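You operate a simulated robot arm through the tools that you are given. There is no shell and no other tool.

Carry out the task below with a simulated two-armed robot. There is one attempt and no reset: what you move stays moved.

## Task
Take the dish cloth from the oven worktop and hang it over the handle of the dishwasher door.

It is judged by the outcome, as a careful person would: the job done as asked, and still so three seconds after it is handed in. It fails if anything else is knocked over, pushed out of place, dropped, spilled or broken. Flat cloth is picked up by pressing the open fingertips on it (5 to 10 N) and closing them slowly along it; thin cloth reads only 2 to 8 mm in the jaws.

## Robot
Two 7-joint arms with two-finger parallel grippers on one trunk, on a base that moves. Base frame: it is fixed to the floor where the robot stands at the start and does not move with it; the origin is under the middle of the robot, x ahead of it, y to its left, z up. Readings come in m, degrees, newtons and seconds.
The left shoulder is at the start at [0.03, 0.119, 0.935], the right one opposite. With the tool pointing down near the work surface each hand reaches from about 0.26 to 0.68 m from the robot's upright axis, wherever it stands, measured 20 degrees to its own side. Payload 3.43 kg a hand.
The tool frame of a hand sits at the grasp point between the pads (the TCP): z along the fingers, y along the line on which they close. The tips reach 0.03 m beyond it. The gripper opens to 0.094 m. The fingers are 0.028 m wide and 0.01 m thick; the gripper's body (0.05 by 0.096 m) begins 0.055 m behind the TCP.
Orientation is told as [roll, pitch, yaw] about the base's x, y, z axes, in that order, counted from this pose: with the fingers straight down and closing along the base's y, the tool's x points along the base's -x, its y along +y and its z along -z.

## Interface
- The arms move only by the tool servo_tool. It takes "left_commands", "right_commands" or both (then of equal length, played together; a hand with none holds still); each is a list of rows, each an object (a shift or turn left out is 0, a gripper value left out holds the last) with "slide": the shift along the tool's x, y, z in m, a list of three; "angular": the turn, a rotation vector about the tool's x, y, z in degrees, a list of three; "fingers": the opening, from 0 (shut) to 1 (fully open). In form: [{"slide": [x, y, z], "angular": [ax, ay, az], "fingers": fingers}, ...]. A call has 1 to 20 rows; each row shifts and turns the commanded pose from where the row before left it, along the tool's axes as they then stand. A row lasts 0.2 s, in which the tool goes at most 0.05 m and 8.6 degrees; a call with a longer step from one row to the next is refused whole, and so is a gripper value outside its range. Where a pose cannot be reached the arm comes as near as it can. A force on the tool above 40 N (or 10 N above the force at the start of the call, whichever is more), or a blocked arm, ends the call early, and 0.2 s more pass. The fingers move at their own pace (about 0.072 m/s each) and stop on an object; they squeeze with about 29 N. The grip force told is the motor's: it shows also when the fingers shut on nothing. Time passes only in rows, and 0.2 s behind the last, so rows that do not move let the fingers close. It gives the time, the measured TCP pose, the force on the tool (base axes), the opening and the grip force at its end, in the units of the frame above (readings bear some noise), with the torque about the TCP (base axes, N m) and any sound that the robot's microphone picked up.
- Cameras (640 x 400 px; columns grow to the right, rows downward): "scene" is now at [0.0322, 0.04, 1.6362]; the picture's right is [0.52, -0.85, 0.00], its down [-0.73, -0.45, -0.52] and it looks along [0.44, 0.27, -0.85] (base axes); focal length 226 px, centre (320, 200). "left" rides on the left gripper at [0.076, -0.014, -0.103] in its tool frame; the picture's right is [0.18, 0.98, 0.00], its down [-0.75, 0.14, -0.64] and it looks along [-0.63, 0.12, 0.77] (tool axes); focal length 243 px, centre (320, 200). "right" rides on the right gripper at [0.076, 0.014, -0.102] in its tool frame; the picture's right is [-0.18, 0.98, 0.00], its down [-0.75, -0.14, -0.64] and it looks along [-0.63, -0.12, 0.77] (tool axes); focal length 243 px, centre (320, 200). There is no depth. A picture from a camera that has moved, and an enlarged one, comes with that camera's place and axes in the base frame and with its lens. The place of the scene camera against the robot may be out by one fixed shift of up to 0.012 m in any direction.
- snapshot(camera): a new picture of that camera. The clock stands still meanwhile.
- raise_lower(by): moves the trunk up (or, below 0, down) by that many m; the arms and the scene camera ride with it, the base frame stays. It gives what a move gives, with no picture.
- drive_base(legs): drives the robot by 1 to 6 legs, each [ahead, turn to the left] in m and degrees, along the robot's own axes; the way and the turn of a leg run together, so that a leg with both is an arc; at most 1.5 m and 180 degrees a leg. The arms and the cameras ride along, it lands a little off, and it stops where it bumps. It gives what a move gives.
- turn_head(pan, tilt): turns the head with the scene camera to pan (to the left, within 143 degrees either way) and tilt (down, from -29 to 69), counted from straight ahead of the robot. It gives what a move gives.
- enlarge(camera, box): a new picture of the part [left, top, right, bottom] of that camera's present view, enlarged. The clock stands still meanwhile.
- close_job(): hands the job in; it is judged then, once.

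Places have to be worked out from the pictures, the camera data and where the tool is seen. Open the grippers and draw the arms clear of the work before you hand the job in, unless the task says otherwise.

The tools are called by a JSON object that holds its "method" and its "body". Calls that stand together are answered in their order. servo_tool: Moves the arms, as the interface text tells. Its arguments: {"type":"object","properties":{"left_commands":{"type":"array","items":{"type":"object","properties":{"slide":{"type":"array","items":{"type":"number"}},"angular":{"type":"array","items":{"type":"number"}},"fingers":{"type":"number"}}}},"right_commands":{"type":"array","items":{"type":"object","properties":{"slide":{"type":"array","items":{"type":"number"}},"angular":{"type":"array","items":{"type":"number"}},"fingers":{"type":"number"}}}}},"required":[]} The other tools are called the same way: raise_lower (by) moves the trunk up or down; drive_base (legs) drives the base; turn_head (pan, tilt) turns the head that bears the scene camera; snapshot (camera) takes a picture; enlarge (camera, box) takes an enlarged picture of a part of a camera's view; close_job () hands the job in.

At the start:

```text
time_s: 0.0
left_tool_pos: [0.345, 0.4216, 1.0613]
left_ee_rot: [0.0, 0.0, 0.0]
left_ft_force: [0.4, -0.5, 0.5]
left_wrist_torque: [0.02, -0.02, 0.06]
left_opening: 0.094
left_finger_force: 0.1
right_tool_pos: [0.292, 0.0475, 1.1382]
right_ee_rot: [0.0, 0.1, 0.0]
right_ft_force: [-0.2, -0.3, 0.4]
right_wrist_torque: [0.04, -0.01, -0.01]
right_opening: 0.0942
right_finger_force: 0.1
trunk travel left (down, up): [-0.2, 0.21]
robot x, y, heading: [0.0014, 0.0026, -0.0]
head pan, tilt (commanded): [31.6, 58.6]
```

scene: 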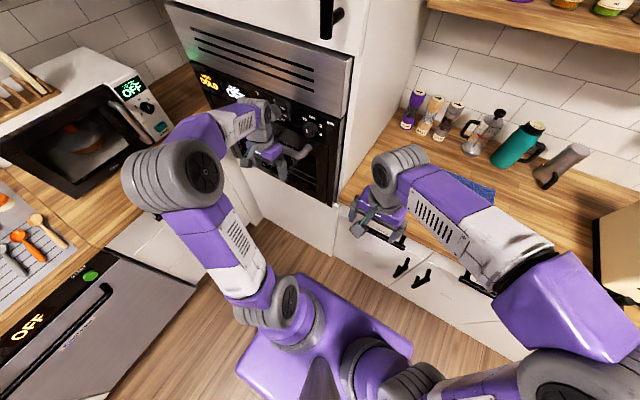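
right: 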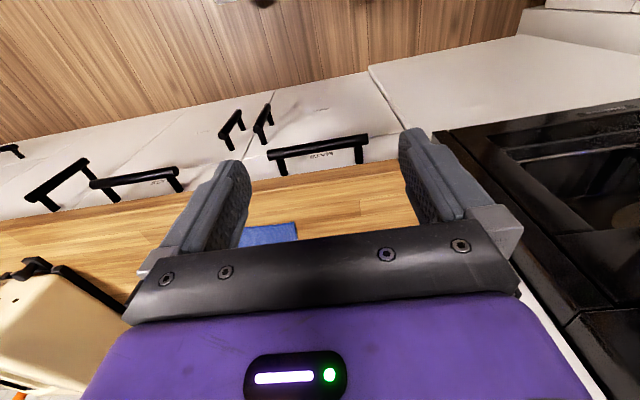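
left: 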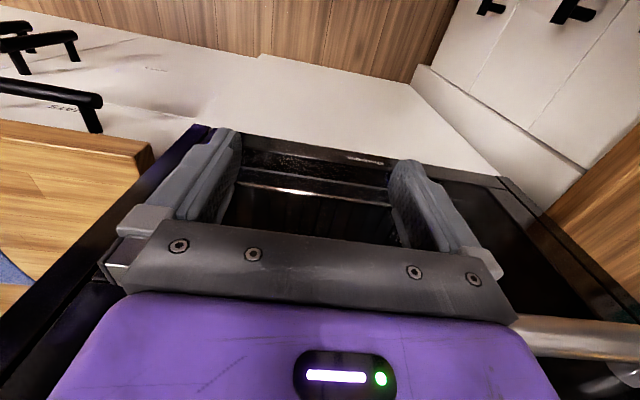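

The blue cloth seems to lie on the worktop right of the oven, and the dishwasher (bar handle, "OFF" display) is on the robot's left. I turn the head toward the dishwasher first to locate it.

{"method": "turn_head", "body": {"pan": 90, "tilt": 50}}

{"method": "snapshot", "body": {"camera": "scene"}}

{"method": "turn_head", "body": {"pan": -10, "tilt": 45}}

{"method": "snapshot", "body": {"camera": "scene"}}

```text
time_s: 1.3
left_tool_pos: [0.3451, 0.4202, 1.0609]
left_ee_rot: [0.0, 0.0, 0.1]
left_ft_force: [-0.9, 1.2, -0.6]
left_wrist_torque: [-0.02, -0.01, -0.04]
left_opening: 0.094
left_finger_force: 0.2
right_tool_pos: [0.2942, 0.0474, 1.1375]
right_ee_rot: [0.0, 0.0, 0.0]
right_ft_force: [-0.6, 0.5, -0.4]
right_wrist_torque: [-0.01, -0.03, -0.01]
right_opening: 0.0939
right_finger_force: 0.0
trunk travel left (down, up): [-0.2, 0.21]
robot x, y, heading: [0.0044, 0.0029, 0.1]
head pan, tilt (commanded): [90.0, 50.0]
```

```text
taken
camera scene: at [-0.0258, 0.0813, 1.6471], right [1.0, 0.0, 0.0], down [0.0, -0.77, -0.64], along [0.0, 0.64, -0.77], focal length 226 px, centre (320, 200)
```

scene: 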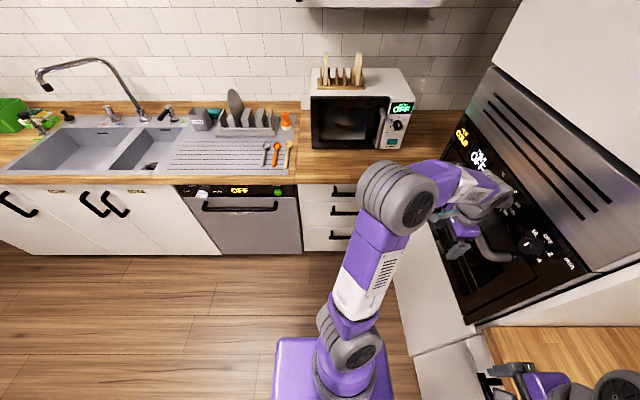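

```text
time_s: 3.0
left_tool_pos: [0.345, 0.42, 1.061]
left_ee_rot: [-0.1, 0.0, 0.0]
left_ft_force: [-0.2, -0.5, 0.0]
left_wrist_torque: [0.0, -0.01, 0.03]
left_opening: 0.0941
left_finger_force: 0.1
right_tool_pos: [0.2934, 0.0476, 1.1378]
right_ee_rot: [0.0, -0.1, 0.0]
right_ft_force: [0.8, 0.5, 0.9]
right_wrist_torque: [0.0, 0.03, 0.0]
right_opening: 0.0939
right_finger_force: 0.2
trunk travel left (down, up): [-0.2, 0.21]
robot x, y, heading: [0.0002, 0.0007, 0.2]
head pan, tilt (commanded): [-10.0, 45.0]
```

```text
taken
camera scene: at [0.0542, -0.0098, 1.6541], right [-0.17, -0.98, 0.0], down [-0.7, 0.12, -0.71], along [0.7, -0.12, -0.71], focal length 226 px, centre (320, 200)
```

scene: 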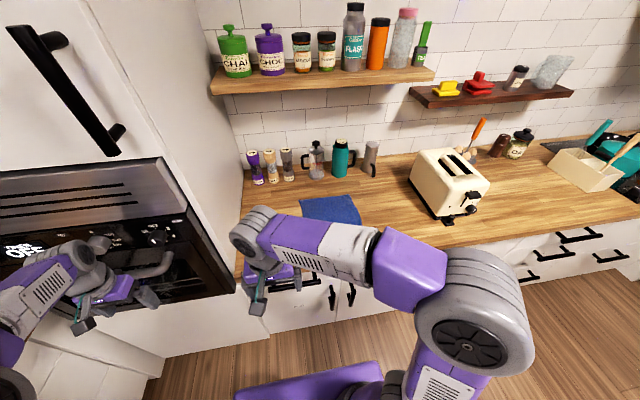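

The cloth lies about (0.74, -0.17) on the right-hand worktop and the dishwasher handle is about (-0.41, 0.75). I take enlarged views of the cloth now, then of the handle.

{"method": "enlarge", "body": {"camera": "scene", "box": [220, 130, 460, 290]}}

{"method": "turn_head", "body": {"pan": 110, "tilt": 45}}

{"method": "snapshot", "body": {"camera": "scene"}}

{"method": "enlarge", "body": {"camera": "scene", "box": [240, 140, 400, 240]}}

```text
2.50 times, centred on (340, 210) of scene
camera zoom: at [0.0542, -0.0098, 1.6541], right [-0.17, -0.98, 0.0], down [-0.7, 0.12, -0.71], along [0.7, -0.12, -0.71], focal length 565 px, centre (270, 175)
```

zoom: 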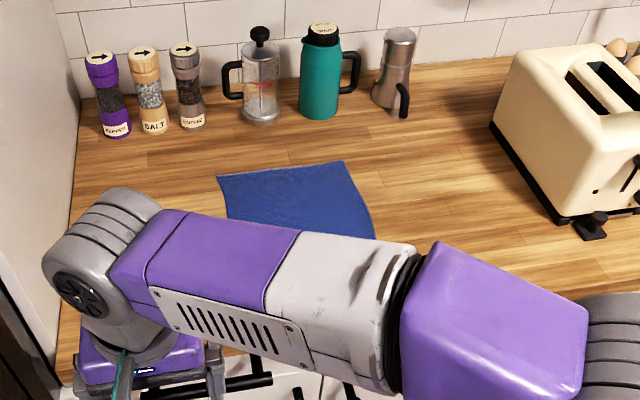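

```text
time_s: 5.0
left_tool_pos: [0.3444, 0.4203, 1.0603]
left_ee_rot: [0.1, 0.0, 0.1]
left_ft_force: [-0.6, 0.7, -0.3]
left_wrist_torque: [-0.02, 0.0, -0.01]
left_opening: 0.094
left_finger_force: 0.1
right_tool_pos: [0.2946, 0.0476, 1.1372]
right_ee_rot: [0.0, -0.1, -0.1]
right_ft_force: [0.2, 0.0, -0.3]
right_wrist_torque: [0.0, 0.04, -0.01]
right_opening: 0.0939
right_finger_force: 0.0
trunk travel left (down, up): [-0.2, 0.21]
robot x, y, heading: [-0.0005, 0.0038, 0.0]
head pan, tilt (commanded): [110.0, 45.0]
```

```text
taken
camera scene: at [-0.0537, 0.0807, 1.6541], right [0.94, 0.34, 0.0], down [0.24, -0.66, -0.71], along [-0.24, 0.66, -0.71], focal length 226 px, centre (320, 200)
```

scene: 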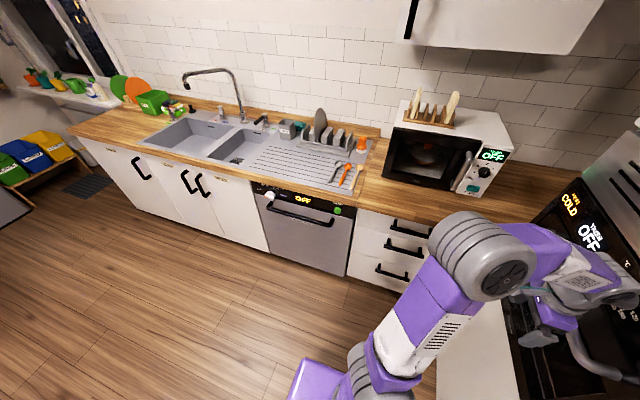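

```text
4.00 times, centred on (320, 190) of scene
camera zoom: at [-0.0537, 0.0807, 1.6541], right [0.94, 0.34, 0.0], down [0.24, -0.66, -0.71], along [-0.24, 0.66, -0.71], focal length 904 px, centre (320, 240)
```

zoom: 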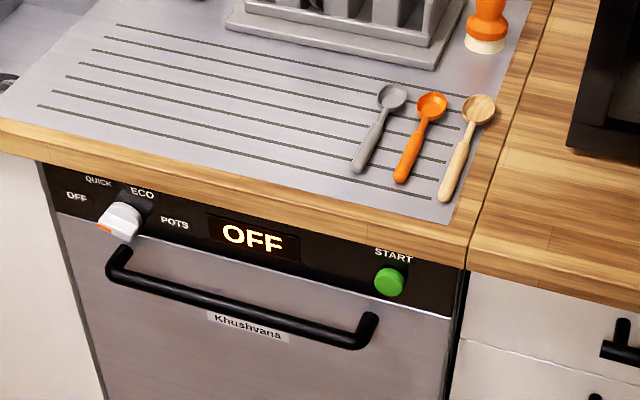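

The cloth looks about 0.27 x 0.25 m, spanning x 0.54–0.81, y -0.29–-0.045. I plan to grip both corners of its near edge with the two hands; first I pull the left hand back from the oven, then turn the robot right to face the cloth.

{"method": "servo_tool", "body": {"left_commands": [{"slide": [0.04, 0, 0]}, {"slide": [0.04, 0, 0]}, {"slide": [0.04, -0.02, 0]}, {"slide": [0, -0.04, 0]}, {"slide": [0, -0.03, 0]}]}}

{"method": "turn_head", "body": {"pan": 0, "tilt": 55}}

{"method": "snapshot", "body": {"camera": "scene"}}

```text
time_s: 6.2
left_tool_pos: [0.2242, 0.3303, 1.0598]
left_ee_rot: [0.0, 0.0, 0.0]
left_ft_force: [-0.3, -1.1, 0.4]
left_wrist_torque: [0.03, -0.01, 0.01]
left_opening: 0.0938
left_finger_force: 0.1
right_tool_pos: [0.2928, 0.047, 1.1378]
right_ee_rot: [0.0, 0.0, -0.1]
right_ft_force: [0.2, -0.3, -0.4]
right_wrist_torque: [-0.01, -0.04, 0.0]
right_opening: 0.0941
right_finger_force: 0.1
trunk travel left (down, up): [-0.2, 0.21]
robot x, y, heading: [-0.002, -0.0009, 0.1]
head pan, tilt (commanded): [110.0, 45.0]
```

```text
time_s: 8.1
left_tool_pos: [0.2257, 0.3319, 1.0601]
left_ee_rot: [-0.1, 0.1, 0.1]
left_ft_force: [0.0, 0.2, -0.9]
left_wrist_torque: [0.01, -0.03, 0.0]
left_opening: 0.0942
left_finger_force: 0.0
right_tool_pos: [0.294, 0.0494, 1.1376]
right_ee_rot: [0.0, 0.0, 0.0]
right_ft_force: [-0.1, 0.6, 0.1]
right_wrist_torque: [0.01, -0.01, 0.0]
right_opening: 0.0938
right_finger_force: 0.0
trunk travel left (down, up): [-0.2, 0.21]
robot x, y, heading: [-0.002, 0.004, -0.0]
head pan, tilt (commanded): [0.0, 55.0]
```

```text
taken
camera scene: at [0.0462, 0.0044, 1.6406], right [0.0, -1.0, 0.0], down [-0.82, 0.0, -0.57], along [0.57, 0.0, -0.82], focal length 226 px, centre (320, 200)
```

scene: 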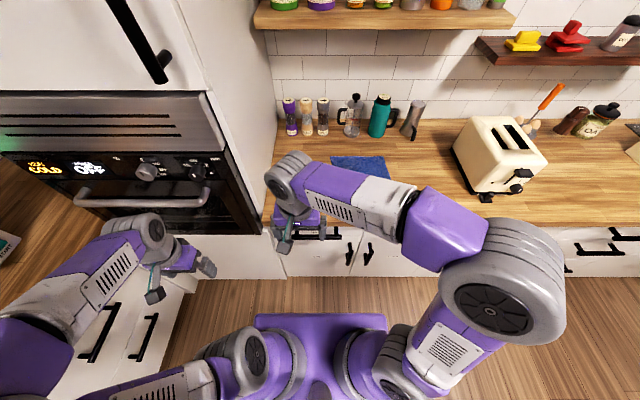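

The left hand is clear of the oven. I turn the robot 17° right so that the cloth lies straight ahead.

{"method": "drive_base", "body": {"legs": [[0.0, -17]]}}

{"method": "snapshot", "body": {"camera": "scene"}}

{"method": "snapshot", "body": {"camera": "right"}}

{"method": "snapshot", "body": {"camera": "left"}}

```text
time_s: 9.5
left_tool_pos: [0.3112, 0.2504, 1.0614]
left_ee_rot: [-0.1, 0.1, -16.9]
left_ft_force: [0.7, 0.3, 0.3]
left_wrist_torque: [-0.03, -0.02, 0.0]
left_opening: 0.0941
left_finger_force: 0.0
right_tool_pos: [0.2942, -0.0399, 1.1363]
right_ee_rot: [0.1, 0.0, -16.9]
right_ft_force: [-0.1, -0.2, 0.6]
right_wrist_torque: [-0.01, -0.02, 0.01]
right_opening: 0.0941
right_finger_force: 0.1
trunk travel left (down, up): [-0.2, 0.21]
robot x, y, heading: [0.0017, 0.0025, -16.6]
head pan, tilt (commanded): [0.0, 55.0]
```

```text
taken
camera scene: at [0.0445, -0.0083, 1.6406], right [-0.29, -0.96, 0.0], down [-0.78, 0.24, -0.57], along [0.55, -0.17, -0.82], focal length 226 px, centre (320, 200)
```

scene: 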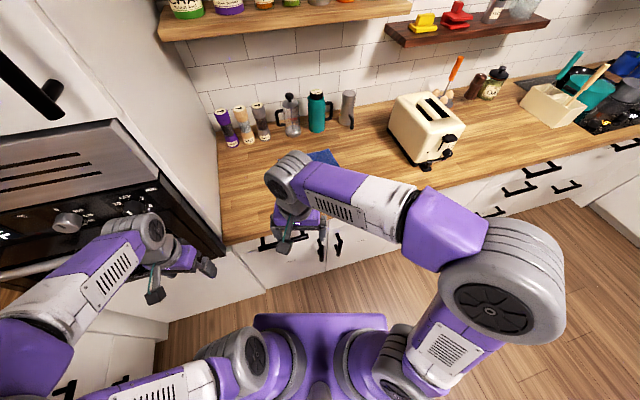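

```text
taken
camera right: at [0.2257, -0.0027, 1.24], right [0.46, 0.89, 0.0], down [0.68, -0.35, 0.64], along [0.57, -0.3, -0.77], focal length 243 px, centre (320, 200)
```

right: 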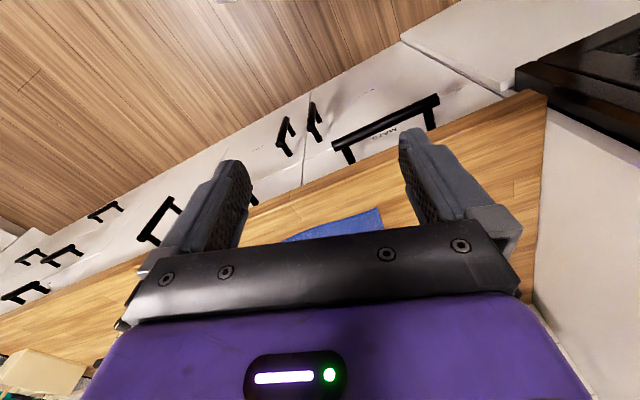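

```text
taken
camera left: at [0.2337, 0.2589, 1.1637], right [0.11, 0.99, 0.0], down [0.76, -0.08, 0.64], along [0.64, -0.07, -0.77], focal length 243 px, centre (320, 200)
```

left: 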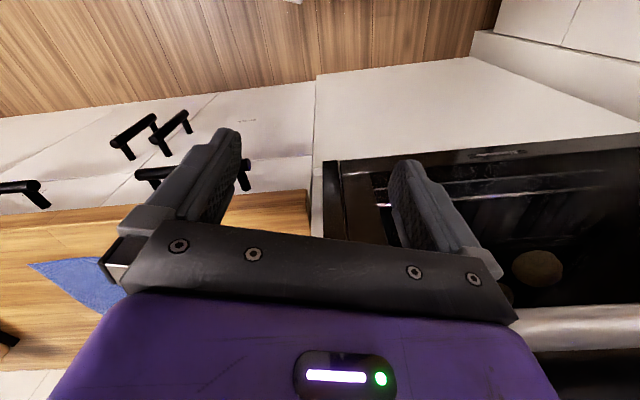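

From two wrist views the worktop is at z≈0.905 and the near edge of the cloth runs at x≈0.545 from y≈-0.045 to -0.30. I move the right hand above the near right corner, squared up with the edge.

{"method": "servo_tool", "body": {"right_commands": [{"angular": [0, 0, -8.45], "fingers": 0.65}, {"angular": [0, 0, -8.45]}, {"slide": [-0.01, -0.045, 0.0]}, {"slide": [-0.02, -0.04, 0.0]}, {"slide": [-0.036, -0.028, 0.01]}, {"slide": [-0.036, -0.028, 0.01]}, {"slide": [-0.036, -0.028, 0.01]}, {"slide": [-0.036, -0.028, 0.01]}, {"slide": [-0.036, -0.016, 0.01]}, {"slide": [-0.036, -0.012, 0.01]}, {"slide": [-0.02, 0, 0.02]}, {}]}}

{"method": "snapshot", "body": {"camera": "right"}}

{"method": "snapshot", "body": {"camera": "scene"}}

```text
time_s: 12.1
left_tool_pos: [0.3108, 0.251, 1.0596]
left_ee_rot: [0.0, 0.0, -16.9]
left_ft_force: [0.1, 0.9, -0.4]
left_wrist_torque: [0.01, 0.01, 0.02]
left_opening: 0.0937
left_finger_force: 0.1
right_tool_pos: [0.5597, -0.2657, 1.0575]
right_ee_rot: [-0.1, 0.0, 0.0]
right_ft_force: [-0.5, -0.5, 0.4]
right_wrist_torque: [-0.01, -0.02, 0.0]
right_opening: 0.0613
right_finger_force: 0.1
trunk travel left (down, up): [-0.2, 0.21]
robot x, y, heading: [-0.0015, 0.0029, -16.8]
head pan, tilt (commanded): [0.0, 55.0]
```

```text
taken
camera right: at [0.4831, -0.2494, 1.16], right [0.18, 0.98, 0.0], down [0.75, -0.14, 0.64], along [0.63, -0.12, -0.77], focal length 243 px, centre (320, 200)
```

right: 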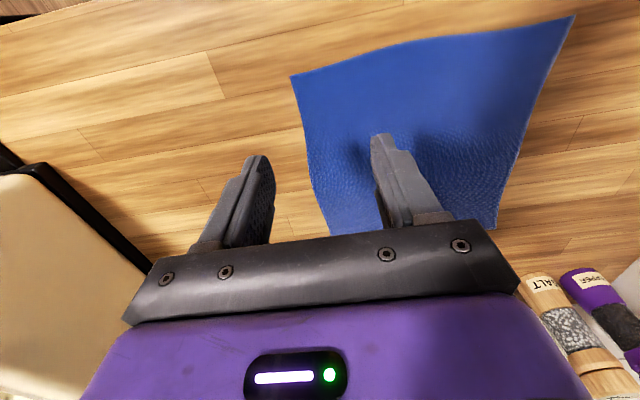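

```text
taken
camera scene: at [0.0438, -0.008, 1.6407], right [-0.29, -0.96, 0.0], down [-0.78, 0.24, -0.57], along [0.55, -0.17, -0.82], focal length 226 px, centre (320, 200)
```

scene: 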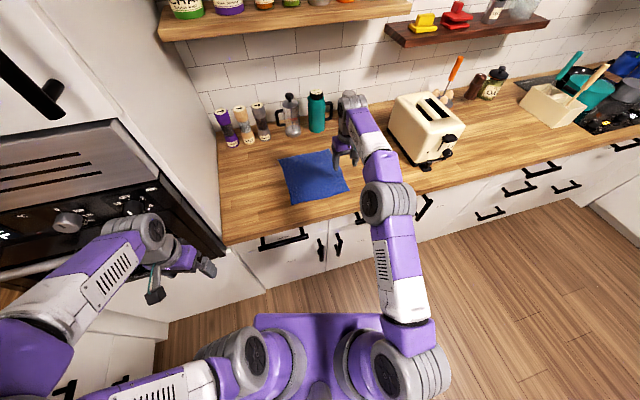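

The right camera shows the cloth corners at about x 0.537–0.80, y -0.29–-0.04. Now I bring the left hand over the near left corner and trim the right hand to (0.555, -0.25).

{"method": "servo_tool", "body": {"left_commands": [{"angular": [0, 0, -8.45], "fingers": 0.53}, {"angular": [0, 0, -8.45]}, {"slide": [0, -0.045, 0.0]}, {"slide": [0, -0.045, 0.0]}, {"slide": [0, -0.045, 0.0]}, {"slide": [0, -0.045, 0.0]}, {"slide": [-0.035, -0.022, 0.0]}, {"slide": [-0.035, -0.022, 0.0]}, {"slide": [-0.035, -0.022, 0.0]}, {"slide": [-0.035, -0.022, 0.0]}, {"slide": [-0.035, -0.022, 0.0]}, {"slide": [-0.035, -0.022, 0.0]}, {"slide": [-0.034, -0.019, 0.0]}, {}], "right_commands": [{"fingers": 0.53}, {"slide": [0.004, 0.016, 0]}, {}, {}, {}, {}, {}, {}, {}, {}, {}, {}, {}, {}]}}

{"method": "snapshot", "body": {"camera": "right"}}

{"method": "snapshot", "body": {"camera": "left"}}

{"method": "snapshot", "body": {"camera": "scene"}}

```text
time_s: 15.1
left_tool_pos: [0.5556, -0.08, 1.06]
left_ee_rot: [0.0, 0.1, -0.1]
left_ft_force: [-0.6, 0.3, 0.5]
left_wrist_torque: [0.01, 0.03, 0.0]
left_opening: 0.0498
left_finger_force: 0.1
right_tool_pos: [0.5556, -0.2481, 1.0586]
right_ee_rot: [-0.1, 0.0, -0.1]
right_ft_force: [0.1, 0.9, 0.1]
right_wrist_torque: [0.0, -0.01, -0.02]
right_opening: 0.0499
right_finger_force: 0.0
trunk travel left (down, up): [-0.2, 0.21]
robot x, y, heading: [-0.0026, -0.0008, -16.9]
head pan, tilt (commanded): [0.0, 55.0]
```

```text
taken
camera right: at [0.4795, -0.2326, 1.1606], right [0.18, 0.98, 0.0], down [0.75, -0.14, 0.64], along [0.63, -0.12, -0.77], focal length 243 px, centre (320, 200)
```

right: 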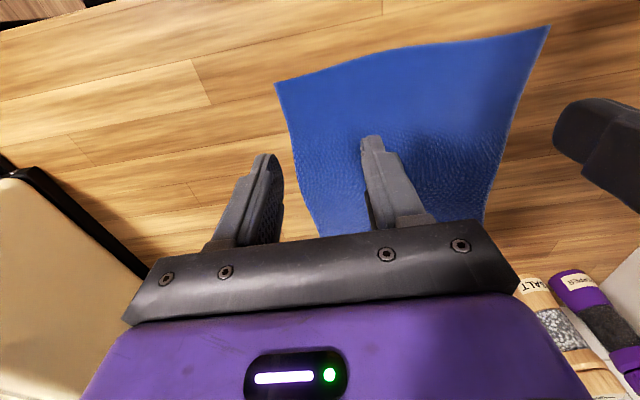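

```text
taken
camera left: at [0.4782, -0.0952, 1.1632], right [-0.18, 0.98, 0.0], down [0.75, 0.14, 0.64], along [0.63, 0.12, -0.77], focal length 243 px, centre (320, 200)
```

left: 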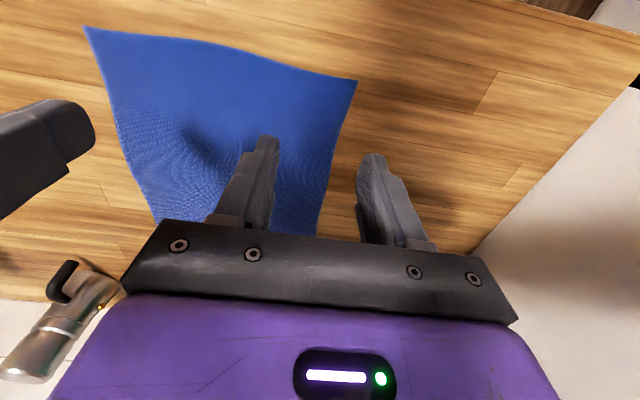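

```text
taken
camera scene: at [0.0436, -0.0074, 1.6407], right [-0.29, -0.96, 0.0], down [-0.78, 0.24, -0.57], along [0.55, -0.17, -0.82], focal length 226 px, centre (320, 200)
```

scene: 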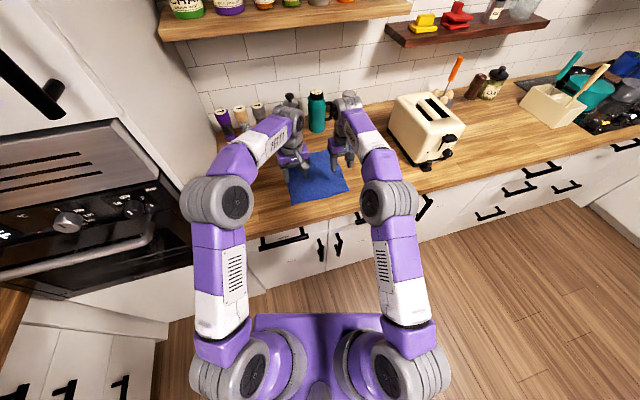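

Both press points sit about 2.5 cm inside the near edge. I shift both hands 9 mm toward the edge and lower them to about z 0.955.

{"method": "servo_tool", "body": {"left_commands": [{"slide": [0.009, 0, 0.03]}, {"slide": [0, 0, 0.03]}, {"slide": [0, 0, 0.025]}, {"slide": [0, 0, 0.02]}, {}], "right_commands": [{"slide": [0.009, 0, 0.03]}, {"slide": [0, 0, 0.03]}, {"slide": [0, 0, 0.025]}, {"slide": [0, 0, 0.02]}, {}]}}

{"method": "snapshot", "body": {"camera": "right"}}

{"method": "snapshot", "body": {"camera": "left"}}

```text
time_s: 16.3
left_tool_pos: [0.5465, -0.0798, 0.9557]
left_ee_rot: [0.0, 0.1, 0.0]
left_ft_force: [0.2, 0.0, 0.2]
left_wrist_torque: [0.01, -0.01, -0.02]
left_opening: 0.0498
left_finger_force: 0.0
right_tool_pos: [0.5475, -0.2497, 0.9515]
right_ee_rot: [0.0, 0.0, -0.1]
right_ft_force: [-0.4, -0.1, 0.5]
right_wrist_torque: [-0.05, 0.01, -0.01]
right_opening: 0.0498
right_finger_force: 0.1
trunk travel left (down, up): [-0.2, 0.21]
robot x, y, heading: [0.0012, 0.004, -16.9]
head pan, tilt (commanded): [0.0, 55.0]
```

```text
taken
camera right: at [0.4718, -0.233, 1.0549], right [0.18, 0.98, 0.0], down [0.75, -0.14, 0.64], along [0.63, -0.12, -0.77], focal length 243 px, centre (320, 200)
```

right: 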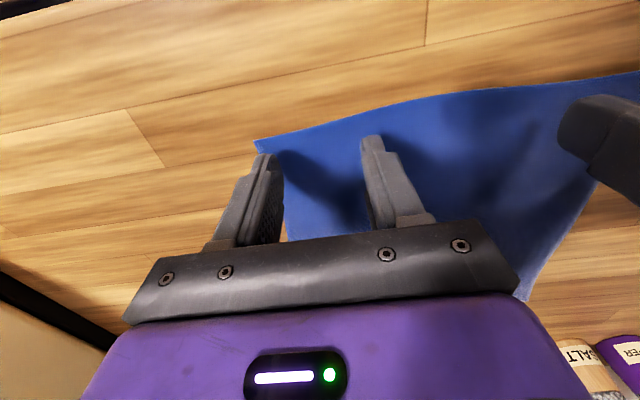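

```text
taken
camera left: at [0.469, -0.0943, 1.0584], right [-0.18, 0.98, 0.0], down [0.75, 0.14, 0.64], along [0.63, 0.12, -0.77], focal length 243 px, centre (320, 200)
```

left: 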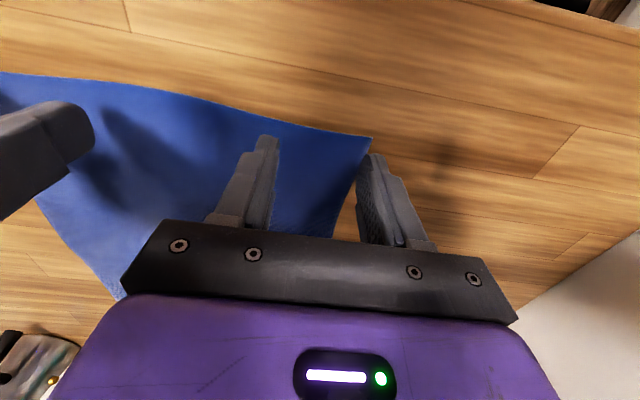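

The corners are at (0.537,-0.288) and (0.535,-0.047), so the outer fingers would land right on the side edges. I shift both hands a few mm inward and lower in small steps while watching the force.

{"method": "servo_tool", "body": {"left_commands": [{"slide": [-0.004, -0.008, 0.0]}, {"slide": [0, 0, 0.005]}, {"slide": [0, 0, 0.004]}, {"slide": [0, 0, 0.003]}, {}], "right_commands": [{"slide": [-0.003, 0.007, 0.0]}, {"slide": [0, 0, 0.005]}, {"slide": [0, 0, 0.003]}, {"slide": [0, 0, 0.002]}, {}]}}

```text
time_s: 17.5
left_tool_pos: [0.5504, -0.0875, 0.9428]
left_ee_rot: [0.0, 0.1, 0.0]
left_ft_force: [0.8, 0.7, -0.5]
left_wrist_torque: [0.01, -0.01, -0.04]
left_opening: 0.0498
left_finger_force: 0.1
right_tool_pos: [0.5504, -0.2413, 0.9435]
right_ee_rot: [0.0, 0.0, 0.0]
right_ft_force: [-0.2, 0.3, -0.3]
right_wrist_torque: [-0.03, -0.01, -0.03]
right_opening: 0.0496
right_finger_force: 0.1
trunk travel left (down, up): [-0.2, 0.21]
robot x, y, heading: [-0.0014, -0.0003, -17.0]
head pan, tilt (commanded): [0.0, 55.0]
```

No contact yet at z≈0.943. I continue down in 2–3 mm steps.

{"method": "servo_tool", "body": {"left_commands": [{"slide": [0, 0, 0.003]}, {"slide": [0, 0, 0.002]}, {}], "right_commands": [{"slide": [0, 0, 0.003]}, {"slide": [0, 0, 0.002]}, {}]}}

```text
time_s: 18.3
left_tool_pos: [0.5492, -0.0873, 0.9419]
left_ee_rot: [-0.1, -0.3, 0.0]
left_ft_force: [3.5, -0.9, 10.6]
left_wrist_torque: [0.06, -0.08, -0.01]
left_opening: 0.05
left_finger_force: 0.1
right_tool_pos: [0.5516, -0.242, 0.9411]
right_ee_rot: [0.0, -0.5, -0.1]
right_ft_force: [2.9, -2.0, 25.2]
right_wrist_torque: [0.15, 0.06, 0.02]
right_opening: 0.0498
right_finger_force: 0.0
trunk travel left (down, up): [-0.2, 0.21]
robot x, y, heading: [-0.0032, 0.0003, -17.0]
head pan, tilt (commanded): [0.0, 55.0]
```

Contact on both: left 10.6 N, right 25 N. I ease off the right by 2.2 mm and the left by 0.5 mm.

{"method": "servo_tool", "body": {"left_commands": [{"slide": [0, 0, -0.0005]}, {}], "right_commands": [{"slide": [0, 0, -0.0022]}, {}]}}

```text
time_s: 18.9
left_tool_pos: [0.5501, -0.0875, 0.9417]
left_ee_rot: [-0.1, -0.2, 0.1]
left_ft_force: [2.7, 0.4, 14.9]
left_wrist_torque: [0.11, -0.05, 0.02]
left_opening: 0.0502
left_finger_force: 0.0
right_tool_pos: [0.5493, -0.2414, 0.9402]
right_ee_rot: [0.1, -0.2, 0.0]
right_ft_force: [4.3, -2.3, 20.3]
right_wrist_torque: [0.05, -0.13, -0.01]
right_opening: 0.0498
right_finger_force: 0.0
trunk travel left (down, up): [-0.2, 0.21]
robot x, y, heading: [-0.0007, -0.0005, -17.1]
head pan, tilt (commanded): [0.0, 55.0]
```

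Still 15 N and 20 N; I ease off further in small steps.

{"method": "servo_tool", "body": {"left_commands": [{"slide": [0, 0, -0.001]}, {}], "right_commands": [{"slide": [0, 0, -0.0015]}, {}]}}

```text
time_s: 19.5
left_tool_pos: [0.5505, -0.0883, 0.9415]
left_ee_rot: [-0.1, -0.1, 0.0]
left_ft_force: [3.2, 0.6, 11.9]
left_wrist_torque: [0.0, -0.07, -0.02]
left_opening: 0.0497
left_finger_force: 0.1
right_tool_pos: [0.5496, -0.2408, 0.9411]
right_ee_rot: [0.0, 0.0, 0.0]
right_ft_force: [3.6, -0.6, 14.7]
right_wrist_torque: [0.03, -0.09, -0.03]
right_opening: 0.0498
right_finger_force: 0.0
trunk travel left (down, up): [-0.2, 0.21]
robot x, y, heading: [-0.0012, -0.0025, -17.2]
head pan, tilt (commanded): [0.0, 55.0]
```

Left 11.9 N, right 14.7 N, about 3 N per mm. I back off 1.2 mm on the left and 2 mm on the right to reach the 5–10 N band.

{"method": "servo_tool", "body": {"left_commands": [{"slide": [0, 0, -0.0012]}, {}], "right_commands": [{"slide": [0, 0, -0.002]}, {}]}}

```text
time_s: 20.1
left_tool_pos: [0.5497, -0.0885, 0.9424]
left_ee_rot: [0.0, 0.1, 0.1]
left_ft_force: [0.5, 1.5, 6.7]
left_wrist_torque: [-0.02, -0.03, 0.02]
left_opening: 0.0499
left_finger_force: 0.0
right_tool_pos: [0.5496, -0.2407, 0.9418]
right_ee_rot: [0.1, 0.2, 0.0]
right_ft_force: [0.3, 0.2, -0.4]
right_wrist_torque: [0.03, 0.01, 0.01]
right_opening: 0.0498
right_finger_force: 0.0
trunk travel left (down, up): [-0.2, 0.21]
robot x, y, heading: [0.0013, -0.0016, -16.8]
head pan, tilt (commanded): [0.0, 55.0]
```

The left is at 6.7 N; the right has just lost contact, so I press it down 1.2 mm.

{"method": "servo_tool", "body": {"right_commands": [{"slide": [0, 0, 0.0012]}, {}]}}

```text
time_s: 20.7
left_tool_pos: [0.5504, -0.0886, 0.9409]
left_ee_rot: [-0.1, 0.1, 0.0]
left_ft_force: [-0.7, 0.6, 4.1]
left_wrist_torque: [-0.01, -0.02, 0.01]
left_opening: 0.0499
left_finger_force: 0.1
right_tool_pos: [0.5506, -0.2421, 0.942]
right_ee_rot: [0.0, 0.0, 0.0]
right_ft_force: [-0.2, -1.3, 1.0]
right_wrist_torque: [0.01, 0.01, -0.01]
right_opening: 0.0496
right_finger_force: 0.2
trunk travel left (down, up): [-0.2, 0.21]
robot x, y, heading: [-0.0022, -0.0014, -17.0]
head pan, tilt (commanded): [0.0, 55.0]
```

Left 4.1 N, right 1 N. I press the right 1.5 mm and the left 0.7 mm more.

{"method": "servo_tool", "body": {"left_commands": [{"slide": [0, 0, 0.0007]}, {}], "right_commands": [{"slide": [0, 0, 0.0015]}, {}]}}

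```text
time_s: 21.3
left_tool_pos: [0.5501, -0.0885, 0.9413]
left_ee_rot: [0.1, 0.0, 0.0]
left_ft_force: [-1.0, 1.6, 3.1]
left_wrist_torque: [-0.02, 0.02, 0.03]
left_opening: 0.0497
left_finger_force: 0.1
right_tool_pos: [0.5511, -0.2412, 0.9415]
right_ee_rot: [0.0, -0.1, 0.0]
right_ft_force: [-0.5, 0.0, 7.8]
right_wrist_torque: [0.0, 0.06, 0.01]
right_opening: 0.0496
right_finger_force: 0.0
trunk travel left (down, up): [-0.2, 0.21]
robot x, y, heading: [0.0014, 0.0012, -17.1]
head pan, tilt (commanded): [0.0, 55.0]
```

Right is 7.8 N, left 3.1 N. I press the left 1.2 mm more and close both sets of fingers slowly along the cloth.

{"method": "servo_tool", "body": {"left_commands": [{"slide": [0, 0, 0.0012]}, {"fingers": 0.48}, {"fingers": 0.44}, {"fingers": 0.4}, {"fingers": 0.36}, {"fingers": 0.32}, {"fingers": 0.28}, {"fingers": 0.24}, {"fingers": 0.2}, {"fingers": 0.16}, {"fingers": 0.12}, {"fingers": 0.08}, {"fingers": 0.04}, {"fingers": 0.0}, {"fingers": 0.0}, {}], "right_commands": [{}, {"fingers": 0.48}, {"fingers": 0.44}, {"fingers": 0.4}, {"fingers": 0.36}, {"fingers": 0.32}, {"fingers": 0.28}, {"fingers": 0.24}, {"fingers": 0.2}, {"fingers": 0.16}, {"fingers": 0.12}, {"fingers": 0.08}, {"fingers": 0.04}, {"fingers": 0.0}, {"fingers": 0.0}, {}]}}

{"method": "snapshot", "body": {"camera": "right"}}

{"method": "snapshot", "body": {"camera": "left"}}

```text
time_s: 24.7
left_tool_pos: [0.549, -0.088, 0.9414]
left_ee_rot: [-0.2, -0.3, -0.1]
left_ft_force: [-0.5, -3.3, 19.6]
left_wrist_torque: [-0.14, -0.05, 0.01]
left_opening: 0.0028
left_finger_force: 29.1
right_tool_pos: [0.5492, -0.2408, 0.9421]
right_ee_rot: [0.0, -0.1, 0.0]
right_ft_force: [-0.1, -0.6, 7.3]
right_wrist_torque: [-0.03, 0.05, -0.01]
right_opening: 0.0001
right_finger_force: 29.2
trunk travel left (down, up): [-0.2, 0.21]
robot x, y, heading: [-0.0007, -0.0004, -16.8]
head pan, tilt (commanded): [0.0, 55.0]
```

```text
taken
camera right: at [0.4724, -0.2262, 1.044], right [0.18, 0.98, 0.0], down [0.75, -0.14, 0.64], along [0.63, -0.12, -0.77], focal length 243 px, centre (320, 200)
```

right: 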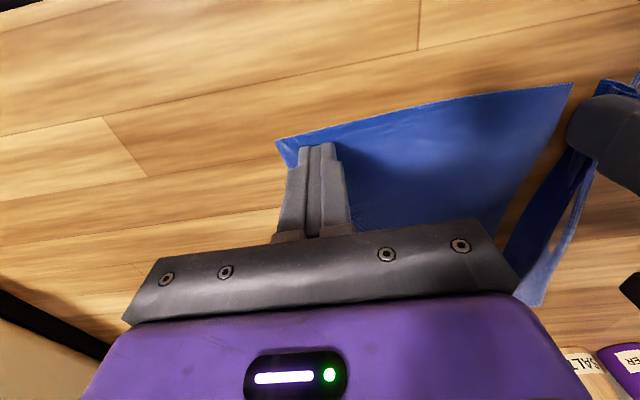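

```text
taken
camera left: at [0.4719, -0.1032, 1.0439], right [-0.18, 0.98, 0.0], down [0.75, 0.14, 0.64], along [0.63, 0.12, -0.77], focal length 243 px, centre (320, 200)
```

left: 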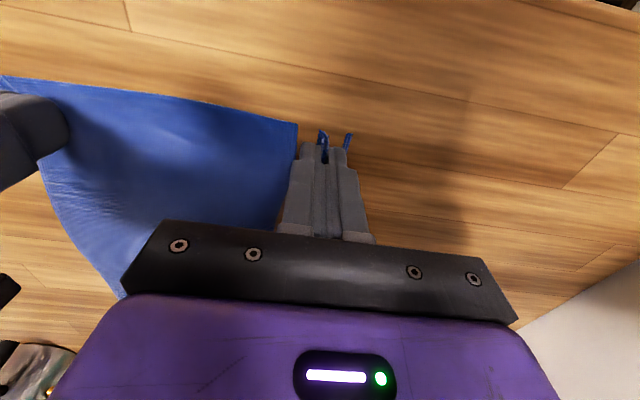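

The left hand has hold of the cloth (2.8 mm), but the right fingers slipped and shut on nothing. I lift the right, reopen it, shift it to the corner's new place (corner now about y=-0.264) and press again; the left is eased up a few mm.

{"method": "servo_tool", "body": {"right_commands": [{"slide": [0, 0, -0.02]}, {"fingers": 0.5}, {"slide": [0, 0.017, 0]}, {}, {"slide": [0, 0, 0.016]}, {}], "left_commands": [{"slide": [0, 0, -0.004]}, {}, {}, {}, {}, {}]}}

{"method": "snapshot", "body": {"camera": "right"}}

```text
time_s: 26.1
left_tool_pos: [0.5499, -0.0881, 0.9441]
left_ee_rot: [-0.1, 0.0, 0.0]
left_ft_force: [-0.4, 0.4, 0.9]
left_wrist_torque: [0.01, -0.06, 0.02]
left_opening: 0.0028
left_finger_force: 29.0
right_tool_pos: [0.5512, -0.2249, 0.9455]
right_ee_rot: [-0.1, 0.0, 0.1]
right_ft_force: [-0.6, 0.1, 0.1]
right_wrist_torque: [0.01, -0.01, -0.01]
right_opening: 0.0472
right_finger_force: 0.1
trunk travel left (down, up): [-0.2, 0.21]
robot x, y, heading: [0.0002, 0.0029, -17.0]
head pan, tilt (commanded): [0.0, 55.0]
```

```text
taken
camera right: at [0.4735, -0.2092, 1.0469], right [0.18, 0.98, 0.0], down [0.75, -0.14, 0.64], along [0.63, -0.12, -0.77], focal length 243 px, centre (320, 200)
```

right: 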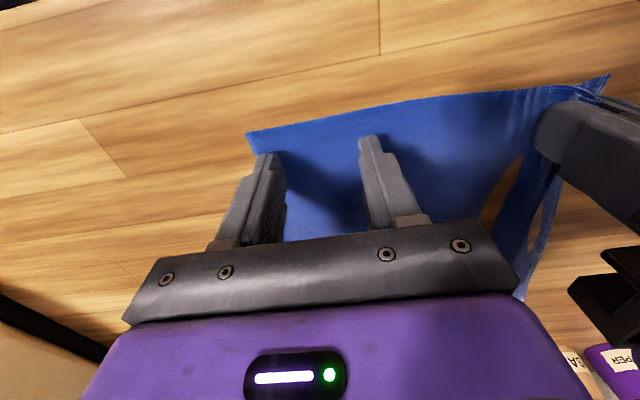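

The right fingers are now both over cloth with the corner at about (0.527, -0.262). I press down in small steps.

{"method": "servo_tool", "body": {"right_commands": [{"slide": [0, 0, 0.002]}, {"slide": [0, 0, 0.002]}, {}, {}]}}

```text
time_s: 27.1
left_tool_pos: [0.5499, -0.0877, 0.9438]
left_ee_rot: [0.0, 0.0, 0.1]
left_ft_force: [-0.3, 0.4, 0.1]
left_wrist_torque: [-0.04, -0.04, 0.0]
left_opening: 0.0029
left_finger_force: 29.0
right_tool_pos: [0.5498, -0.2234, 0.9412]
right_ee_rot: [-0.1, 0.0, 0.0]
right_ft_force: [2.2, -0.1, 8.5]
right_wrist_torque: [-0.01, 0.02, -0.02]
right_opening: 0.0471
right_finger_force: 0.1
trunk travel left (down, up): [-0.2, 0.21]
robot x, y, heading: [-0.002, -0.0011, -16.9]
head pan, tilt (commanded): [0.0, 55.0]
```

The right presses at 8.5 N. I add 0.5 mm and close its fingers more slowly this time.

{"method": "servo_tool", "body": {"right_commands": [{"slide": [0, 0, 0.0005], "fingers": 0.48}, {"fingers": 0.45}, {"fingers": 0.42}, {"fingers": 0.39}, {"fingers": 0.36}, {"fingers": 0.33}, {"fingers": 0.3}, {"fingers": 0.27}, {"fingers": 0.24}, {"fingers": 0.21}]}}

{"method": "snapshot", "body": {"camera": "right"}}

```text
time_s: 29.3
left_tool_pos: [0.5486, -0.0889, 0.9445]
left_ee_rot: [-0.1, -0.1, 0.0]
left_ft_force: [-0.9, -8.5, 0.0]
left_wrist_torque: [-0.35, 0.0, -0.08]
left_opening: 0.0025
left_finger_force: 29.3
right_tool_pos: [0.5498, -0.2234, 0.9409]
right_ee_rot: [0.1, -0.2, 0.0]
right_ft_force: [-0.1, 10.9, 22.3]
right_wrist_torque: [0.27, 0.06, 0.02]
right_opening: 0.0218
right_finger_force: 2.2
trunk travel left (down, up): [-0.2, 0.21]
robot x, y, heading: [0.0005, -0.0016, -16.4]
head pan, tilt (commanded): [0.0, 55.0]
```

```text
taken
camera right: at [0.4727, -0.2074, 1.0438], right [0.18, 0.98, 0.0], down [0.75, -0.14, 0.64], along [0.63, -0.12, -0.77], focal length 243 px, centre (320, 200)
```

right: 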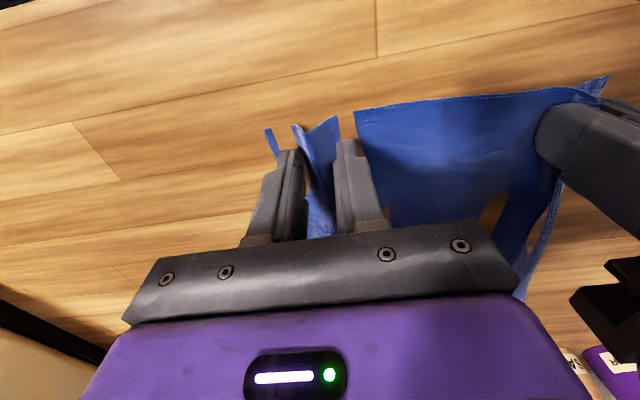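

A fold is forming between the right fingers. I keep closing, shifting slightly toward the left hand to relieve the ~10 N pull between the hands.

{"method": "servo_tool", "body": {"right_commands": [{"fingers": 0.18, "slide": [0, 0.001, 0]}, {"fingers": 0.15, "slide": [0, 0.001, 0]}, {"fingers": 0.12, "slide": [0, 0.001, 0]}, {"fingers": 0.09, "slide": [0, 0.001, 0]}, {"fingers": 0.06}, {"fingers": 0.03}, {"fingers": 0.0}, {"fingers": 0.0}, {}]}}

{"method": "snapshot", "body": {"camera": "right"}}

```text
time_s: 31.3
left_tool_pos: [0.5492, -0.0906, 0.9444]
left_ee_rot: [-0.3, 0.1, -0.1]
left_ft_force: [0.3, -22.8, -0.7]
left_wrist_torque: [-0.72, 0.03, -0.14]
left_opening: 0.0028
left_finger_force: 28.8
right_tool_pos: [0.5492, -0.2165, 0.9418]
right_ee_rot: [0.4, 0.0, 0.3]
right_ft_force: [-0.1, 20.7, 18.7]
right_wrist_torque: [0.63, 0.06, 0.09]
right_opening: 0.0026
right_finger_force: 29.2
trunk travel left (down, up): [-0.2, 0.21]
robot x, y, heading: [-0.0013, -0.0021, -17.0]
head pan, tilt (commanded): [0.0, 55.0]
```

```text
taken
camera right: at [0.4729, -0.2019, 1.0439], right [0.18, 0.98, 0.01], down [0.75, -0.14, 0.64], along [0.63, -0.11, -0.77], focal length 243 px, centre (320, 200)
```

right: 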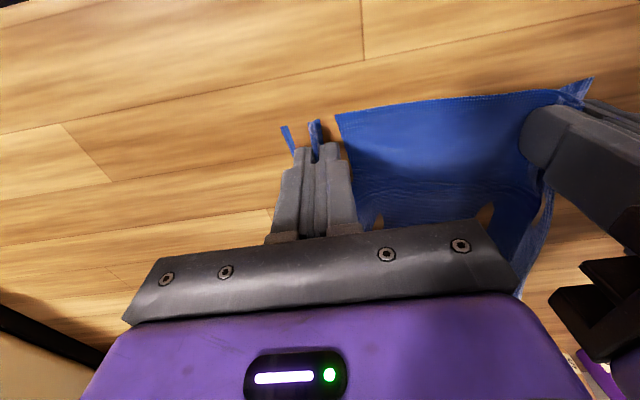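

Both hands now hold the cloth (2.6–2.8 mm) with about 21 N tension between them. I bring the hands 6 mm together to slacken it, then lift both slowly.

{"method": "servo_tool", "body": {"left_commands": [{"slide": [0, -0.003, -0.004]}, {"slide": [0, -0.001, -0.01]}, {"slide": [0, 0, -0.015]}, {"slide": [0, 0, -0.02]}, {"slide": [0, 0, -0.02]}, {"slide": [0, 0, -0.02]}, {}], "right_commands": [{"slide": [0, 0.003, -0.004]}, {"slide": [0, 0.001, -0.01]}, {"slide": [0, 0, -0.015]}, {"slide": [0, 0, -0.02]}, {"slide": [0, 0, -0.02]}, {"slide": [0, 0, -0.02]}, {}]}}

{"method": "snapshot", "body": {"camera": "right"}}

{"method": "snapshot", "body": {"camera": "left"}}

{"method": "snapshot", "body": {"camera": "scene"}}

```text
time_s: 32.9
left_tool_pos: [0.5494, -0.0924, 1.0339]
left_ee_rot: [0.0, 0.0, 0.0]
left_ft_force: [0.6, -10.4, -0.8]
left_wrist_torque: [-0.31, 0.03, -0.14]
left_opening: 0.0028
left_finger_force: 29.1
right_tool_pos: [0.5495, -0.2164, 1.0285]
right_ee_rot: [0.0, 0.0, 0.0]
right_ft_force: [0.0, 10.3, -0.4]
right_wrist_torque: [0.34, -0.02, 0.0]
right_opening: 0.0026
right_finger_force: 29.1
trunk travel left (down, up): [-0.2, 0.21]
robot x, y, heading: [-0.0054, -0.0001, -16.9]
head pan, tilt (commanded): [0.0, 55.0]
```

```text
taken
camera right: at [0.4739, -0.2009, 1.1312], right [0.18, 0.98, 0.0], down [0.75, -0.14, 0.64], along [0.63, -0.12, -0.77], focal length 243 px, centre (320, 200)
```

right: 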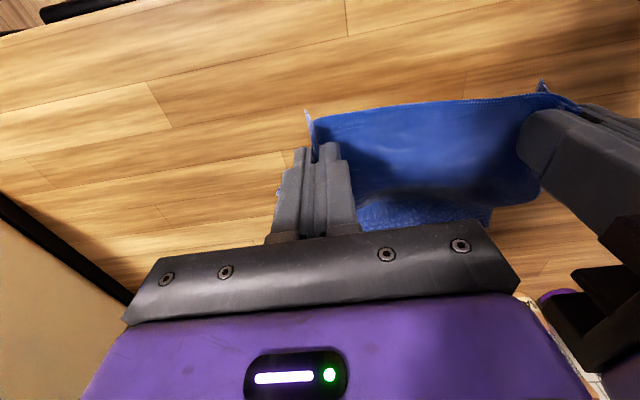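

```text
taken
camera left: at [0.4735, -0.107, 1.1363], right [-0.18, 0.98, 0.0], down [0.75, 0.14, 0.64], along [0.63, 0.12, -0.77], focal length 243 px, centre (320, 200)
```

left: 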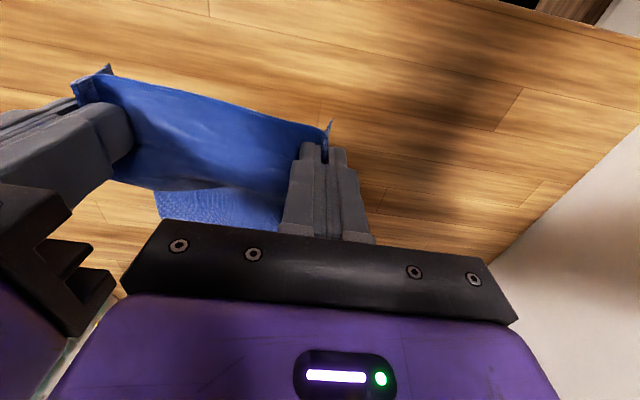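

```text
taken
camera scene: at [0.0447, -0.0081, 1.6406], right [-0.29, -0.96, 0.0], down [-0.78, 0.24, -0.57], along [0.55, -0.17, -0.82], focal length 226 px, centre (320, 200)
```

scene: 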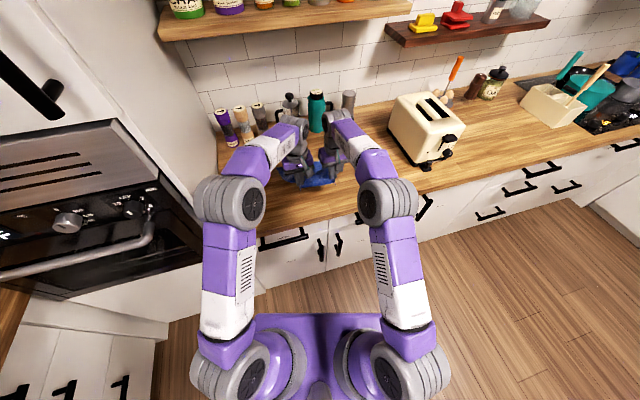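

Both hands hold the cloth like a curtain. I slacken it slightly and raise the trunk 0.2 m so the cloth clears the worktop.

{"method": "servo_tool", "body": {"left_commands": [{"slide": [0, -0.0015, 0]}, {}], "right_commands": [{"slide": [0, 0.0015, 0]}, {}]}}

{"method": "raise_lower", "body": {"by": 0.19}}

{"method": "snapshot", "body": {"camera": "scene"}}

{"method": "snapshot", "body": {"camera": "left"}}

```text
time_s: 33.5
left_tool_pos: [0.5503, -0.0948, 1.0337]
left_ee_rot: [0.1, 0.0, 0.0]
left_ft_force: [-0.6, -4.2, -1.0]
left_wrist_torque: [-0.12, -0.04, -0.07]
left_opening: 0.0027
left_finger_force: 28.9
right_tool_pos: [0.5502, -0.2149, 1.029]
right_ee_rot: [0.0, 0.0, 0.0]
right_ft_force: [0.4, 4.5, -0.1]
right_wrist_torque: [0.15, -0.02, 0.05]
right_opening: 0.0027
right_finger_force: 29.3
trunk travel left (down, up): [-0.2, 0.21]
robot x, y, heading: [-0.0014, -0.0014, -17.1]
head pan, tilt (commanded): [0.0, 55.0]
```

```text
time_s: 35.6
left_tool_pos: [0.5498, -0.0959, 1.2232]
left_ee_rot: [-0.1, 0.0, 0.1]
left_ft_force: [0.2, -1.4, 0.3]
left_wrist_torque: [-0.03, 0.02, 0.0]
left_opening: 0.0027
left_finger_force: 29.0
right_tool_pos: [0.55, -0.2159, 1.2172]
right_ee_rot: [0.1, 0.0, 0.1]
right_ft_force: [0.0, 1.1, -0.1]
right_wrist_torque: [0.06, 0.0, 0.03]
right_opening: 0.0026
right_finger_force: 29.5
trunk travel left (down, up): [-0.39, 0.02]
robot x, y, heading: [0.0023, 0.0024, -16.7]
head pan, tilt (commanded): [0.0, 55.0]
```

```text
taken
camera scene: at [0.0445, -0.008, 1.8305], right [-0.29, -0.96, 0.0], down [-0.78, 0.24, -0.57], along [0.55, -0.17, -0.82], focal length 226 px, centre (320, 200)
```

scene: 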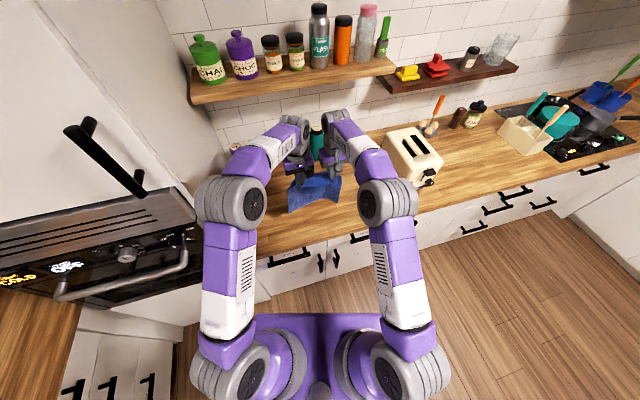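

```text
taken
camera left: at [0.4732, -0.1086, 1.3255], right [-0.18, 0.98, 0.0], down [0.75, 0.14, 0.64], along [0.63, 0.12, -0.77], focal length 243 px, centre (320, 200)
```

left: 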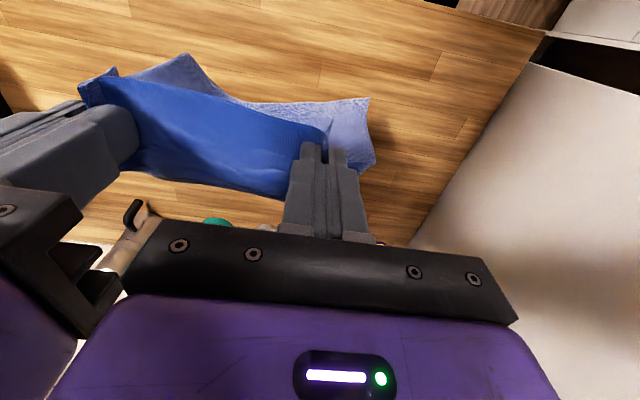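

The cloth is clear of the worktop. I draw both hands back together toward the robot by about 0.22 m, and look behind and left for a clear driving path.

{"method": "servo_tool", "body": {"left_commands": [{"slide": [0.03, 0.009, 0]}, {"slide": [0.036, 0.011, 0]}, {"slide": [0.036, 0.011, 0]}, {"slide": [0.036, 0.011, 0]}, {"slide": [0.036, 0.011, 0]}, {"slide": [0.03, 0.009, 0]}, {}], "right_commands": [{"slide": [0.03, 0.009, 0]}, {"slide": [0.036, 0.011, 0]}, {"slide": [0.036, 0.011, 0]}, {"slide": [0.036, 0.011, 0]}, {"slide": [0.036, 0.011, 0]}, {"slide": [0.03, 0.009, 0]}, {}]}}

{"method": "snapshot", "body": {"camera": "scene"}}

{"method": "turn_head", "body": {"pan": 140, "tilt": 35}}

{"method": "snapshot", "body": {"camera": "scene"}}

{"method": "turn_head", "body": {"pan": -140, "tilt": 35}}

{"method": "snapshot", "body": {"camera": "scene"}}

```text
time_s: 37.2
left_tool_pos: [0.3456, -0.0336, 1.2219]
left_ee_rot: [0.0, 0.0, 0.0]
left_ft_force: [1.1, -2.5, 0.7]
left_wrist_torque: [-0.05, 0.01, -0.01]
left_opening: 0.0028
left_finger_force: 29.8
right_tool_pos: [0.3474, -0.154, 1.2172]
right_ee_rot: [0.0, 0.0, 0.0]
right_ft_force: [0.2, 0.6, -0.4]
right_wrist_torque: [0.06, 0.02, 0.01]
right_opening: 0.0027
right_finger_force: 29.0
trunk travel left (down, up): [-0.39, 0.02]
robot x, y, heading: [-0.0004, -0.0009, -17.0]
head pan, tilt (commanded): [0.0, 55.0]
```

```text
taken
camera scene: at [0.0461, -0.0085, 1.8306], right [-0.29, -0.96, 0.0], down [-0.78, 0.24, -0.57], along [0.55, -0.17, -0.82], focal length 226 px, centre (320, 200)
```

scene: 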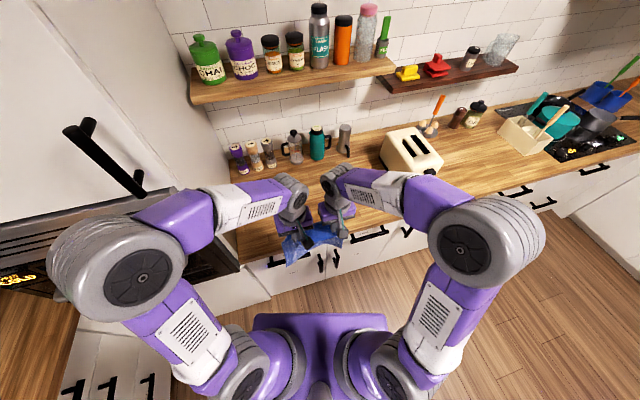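

```text
time_s: 39.4
left_tool_pos: [0.3444, -0.0321, 1.2226]
left_ee_rot: [0.0, 0.0, 0.0]
left_ft_force: [0.8, -1.2, -0.2]
left_wrist_torque: [-0.02, 0.0, -0.05]
left_opening: 0.0029
left_finger_force: 29.5
right_tool_pos: [0.3462, -0.1531, 1.218]
right_ee_rot: [-0.1, 0.0, 0.0]
right_ft_force: [1.2, 0.4, 0.2]
right_wrist_torque: [0.04, -0.03, 0.02]
right_opening: 0.0027
right_finger_force: 29.1
trunk travel left (down, up): [-0.39, 0.02]
robot x, y, heading: [0.0027, 0.0008, -16.8]
head pan, tilt (commanded): [140.0, 35.0]
```

```text
taken
camera scene: at [-0.0726, 0.0869, 1.8589], right [0.84, 0.55, 0.0], down [0.31, -0.48, -0.82], along [-0.45, 0.69, -0.57], focal length 226 px, centre (320, 200)
```

scene: 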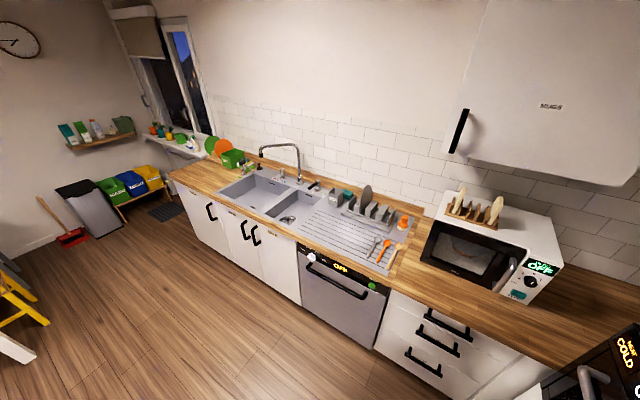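

```text
time_s: 43.2
left_tool_pos: [0.3453, -0.0324, 1.2223]
left_ee_rot: [-0.1, 0.0, -0.1]
left_ft_force: [-0.7, -0.6, 0.1]
left_wrist_torque: [-0.01, 0.01, -0.01]
left_opening: 0.0027
left_finger_force: 29.0
right_tool_pos: [0.3461, -0.1537, 1.2181]
right_ee_rot: [0.0, 0.0, 0.0]
right_ft_force: [0.6, 0.7, -0.1]
right_wrist_torque: [0.0, -0.04, 0.02]
right_opening: 0.0028
right_finger_force: 29.1
trunk travel left (down, up): [-0.39, 0.02]
robot x, y, heading: [0.0017, -0.001, -17.0]
head pan, tilt (commanded): [-140.0, 35.0]
```

```text
taken
camera scene: at [-0.1056, -0.0215, 1.8589], right [-0.39, 0.92, 0.0], down [0.53, 0.22, -0.82], along [-0.75, -0.32, -0.57], focal length 226 px, centre (320, 200)
```

scene: 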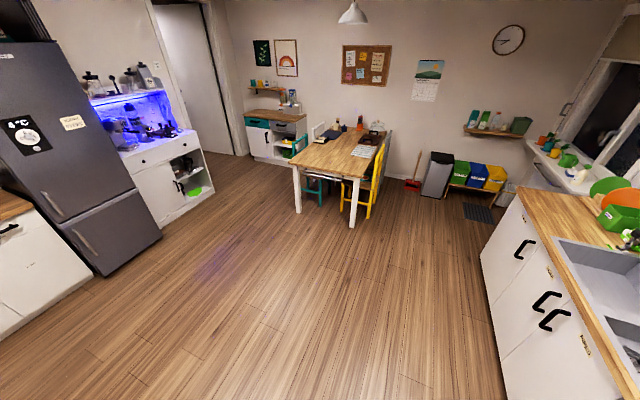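

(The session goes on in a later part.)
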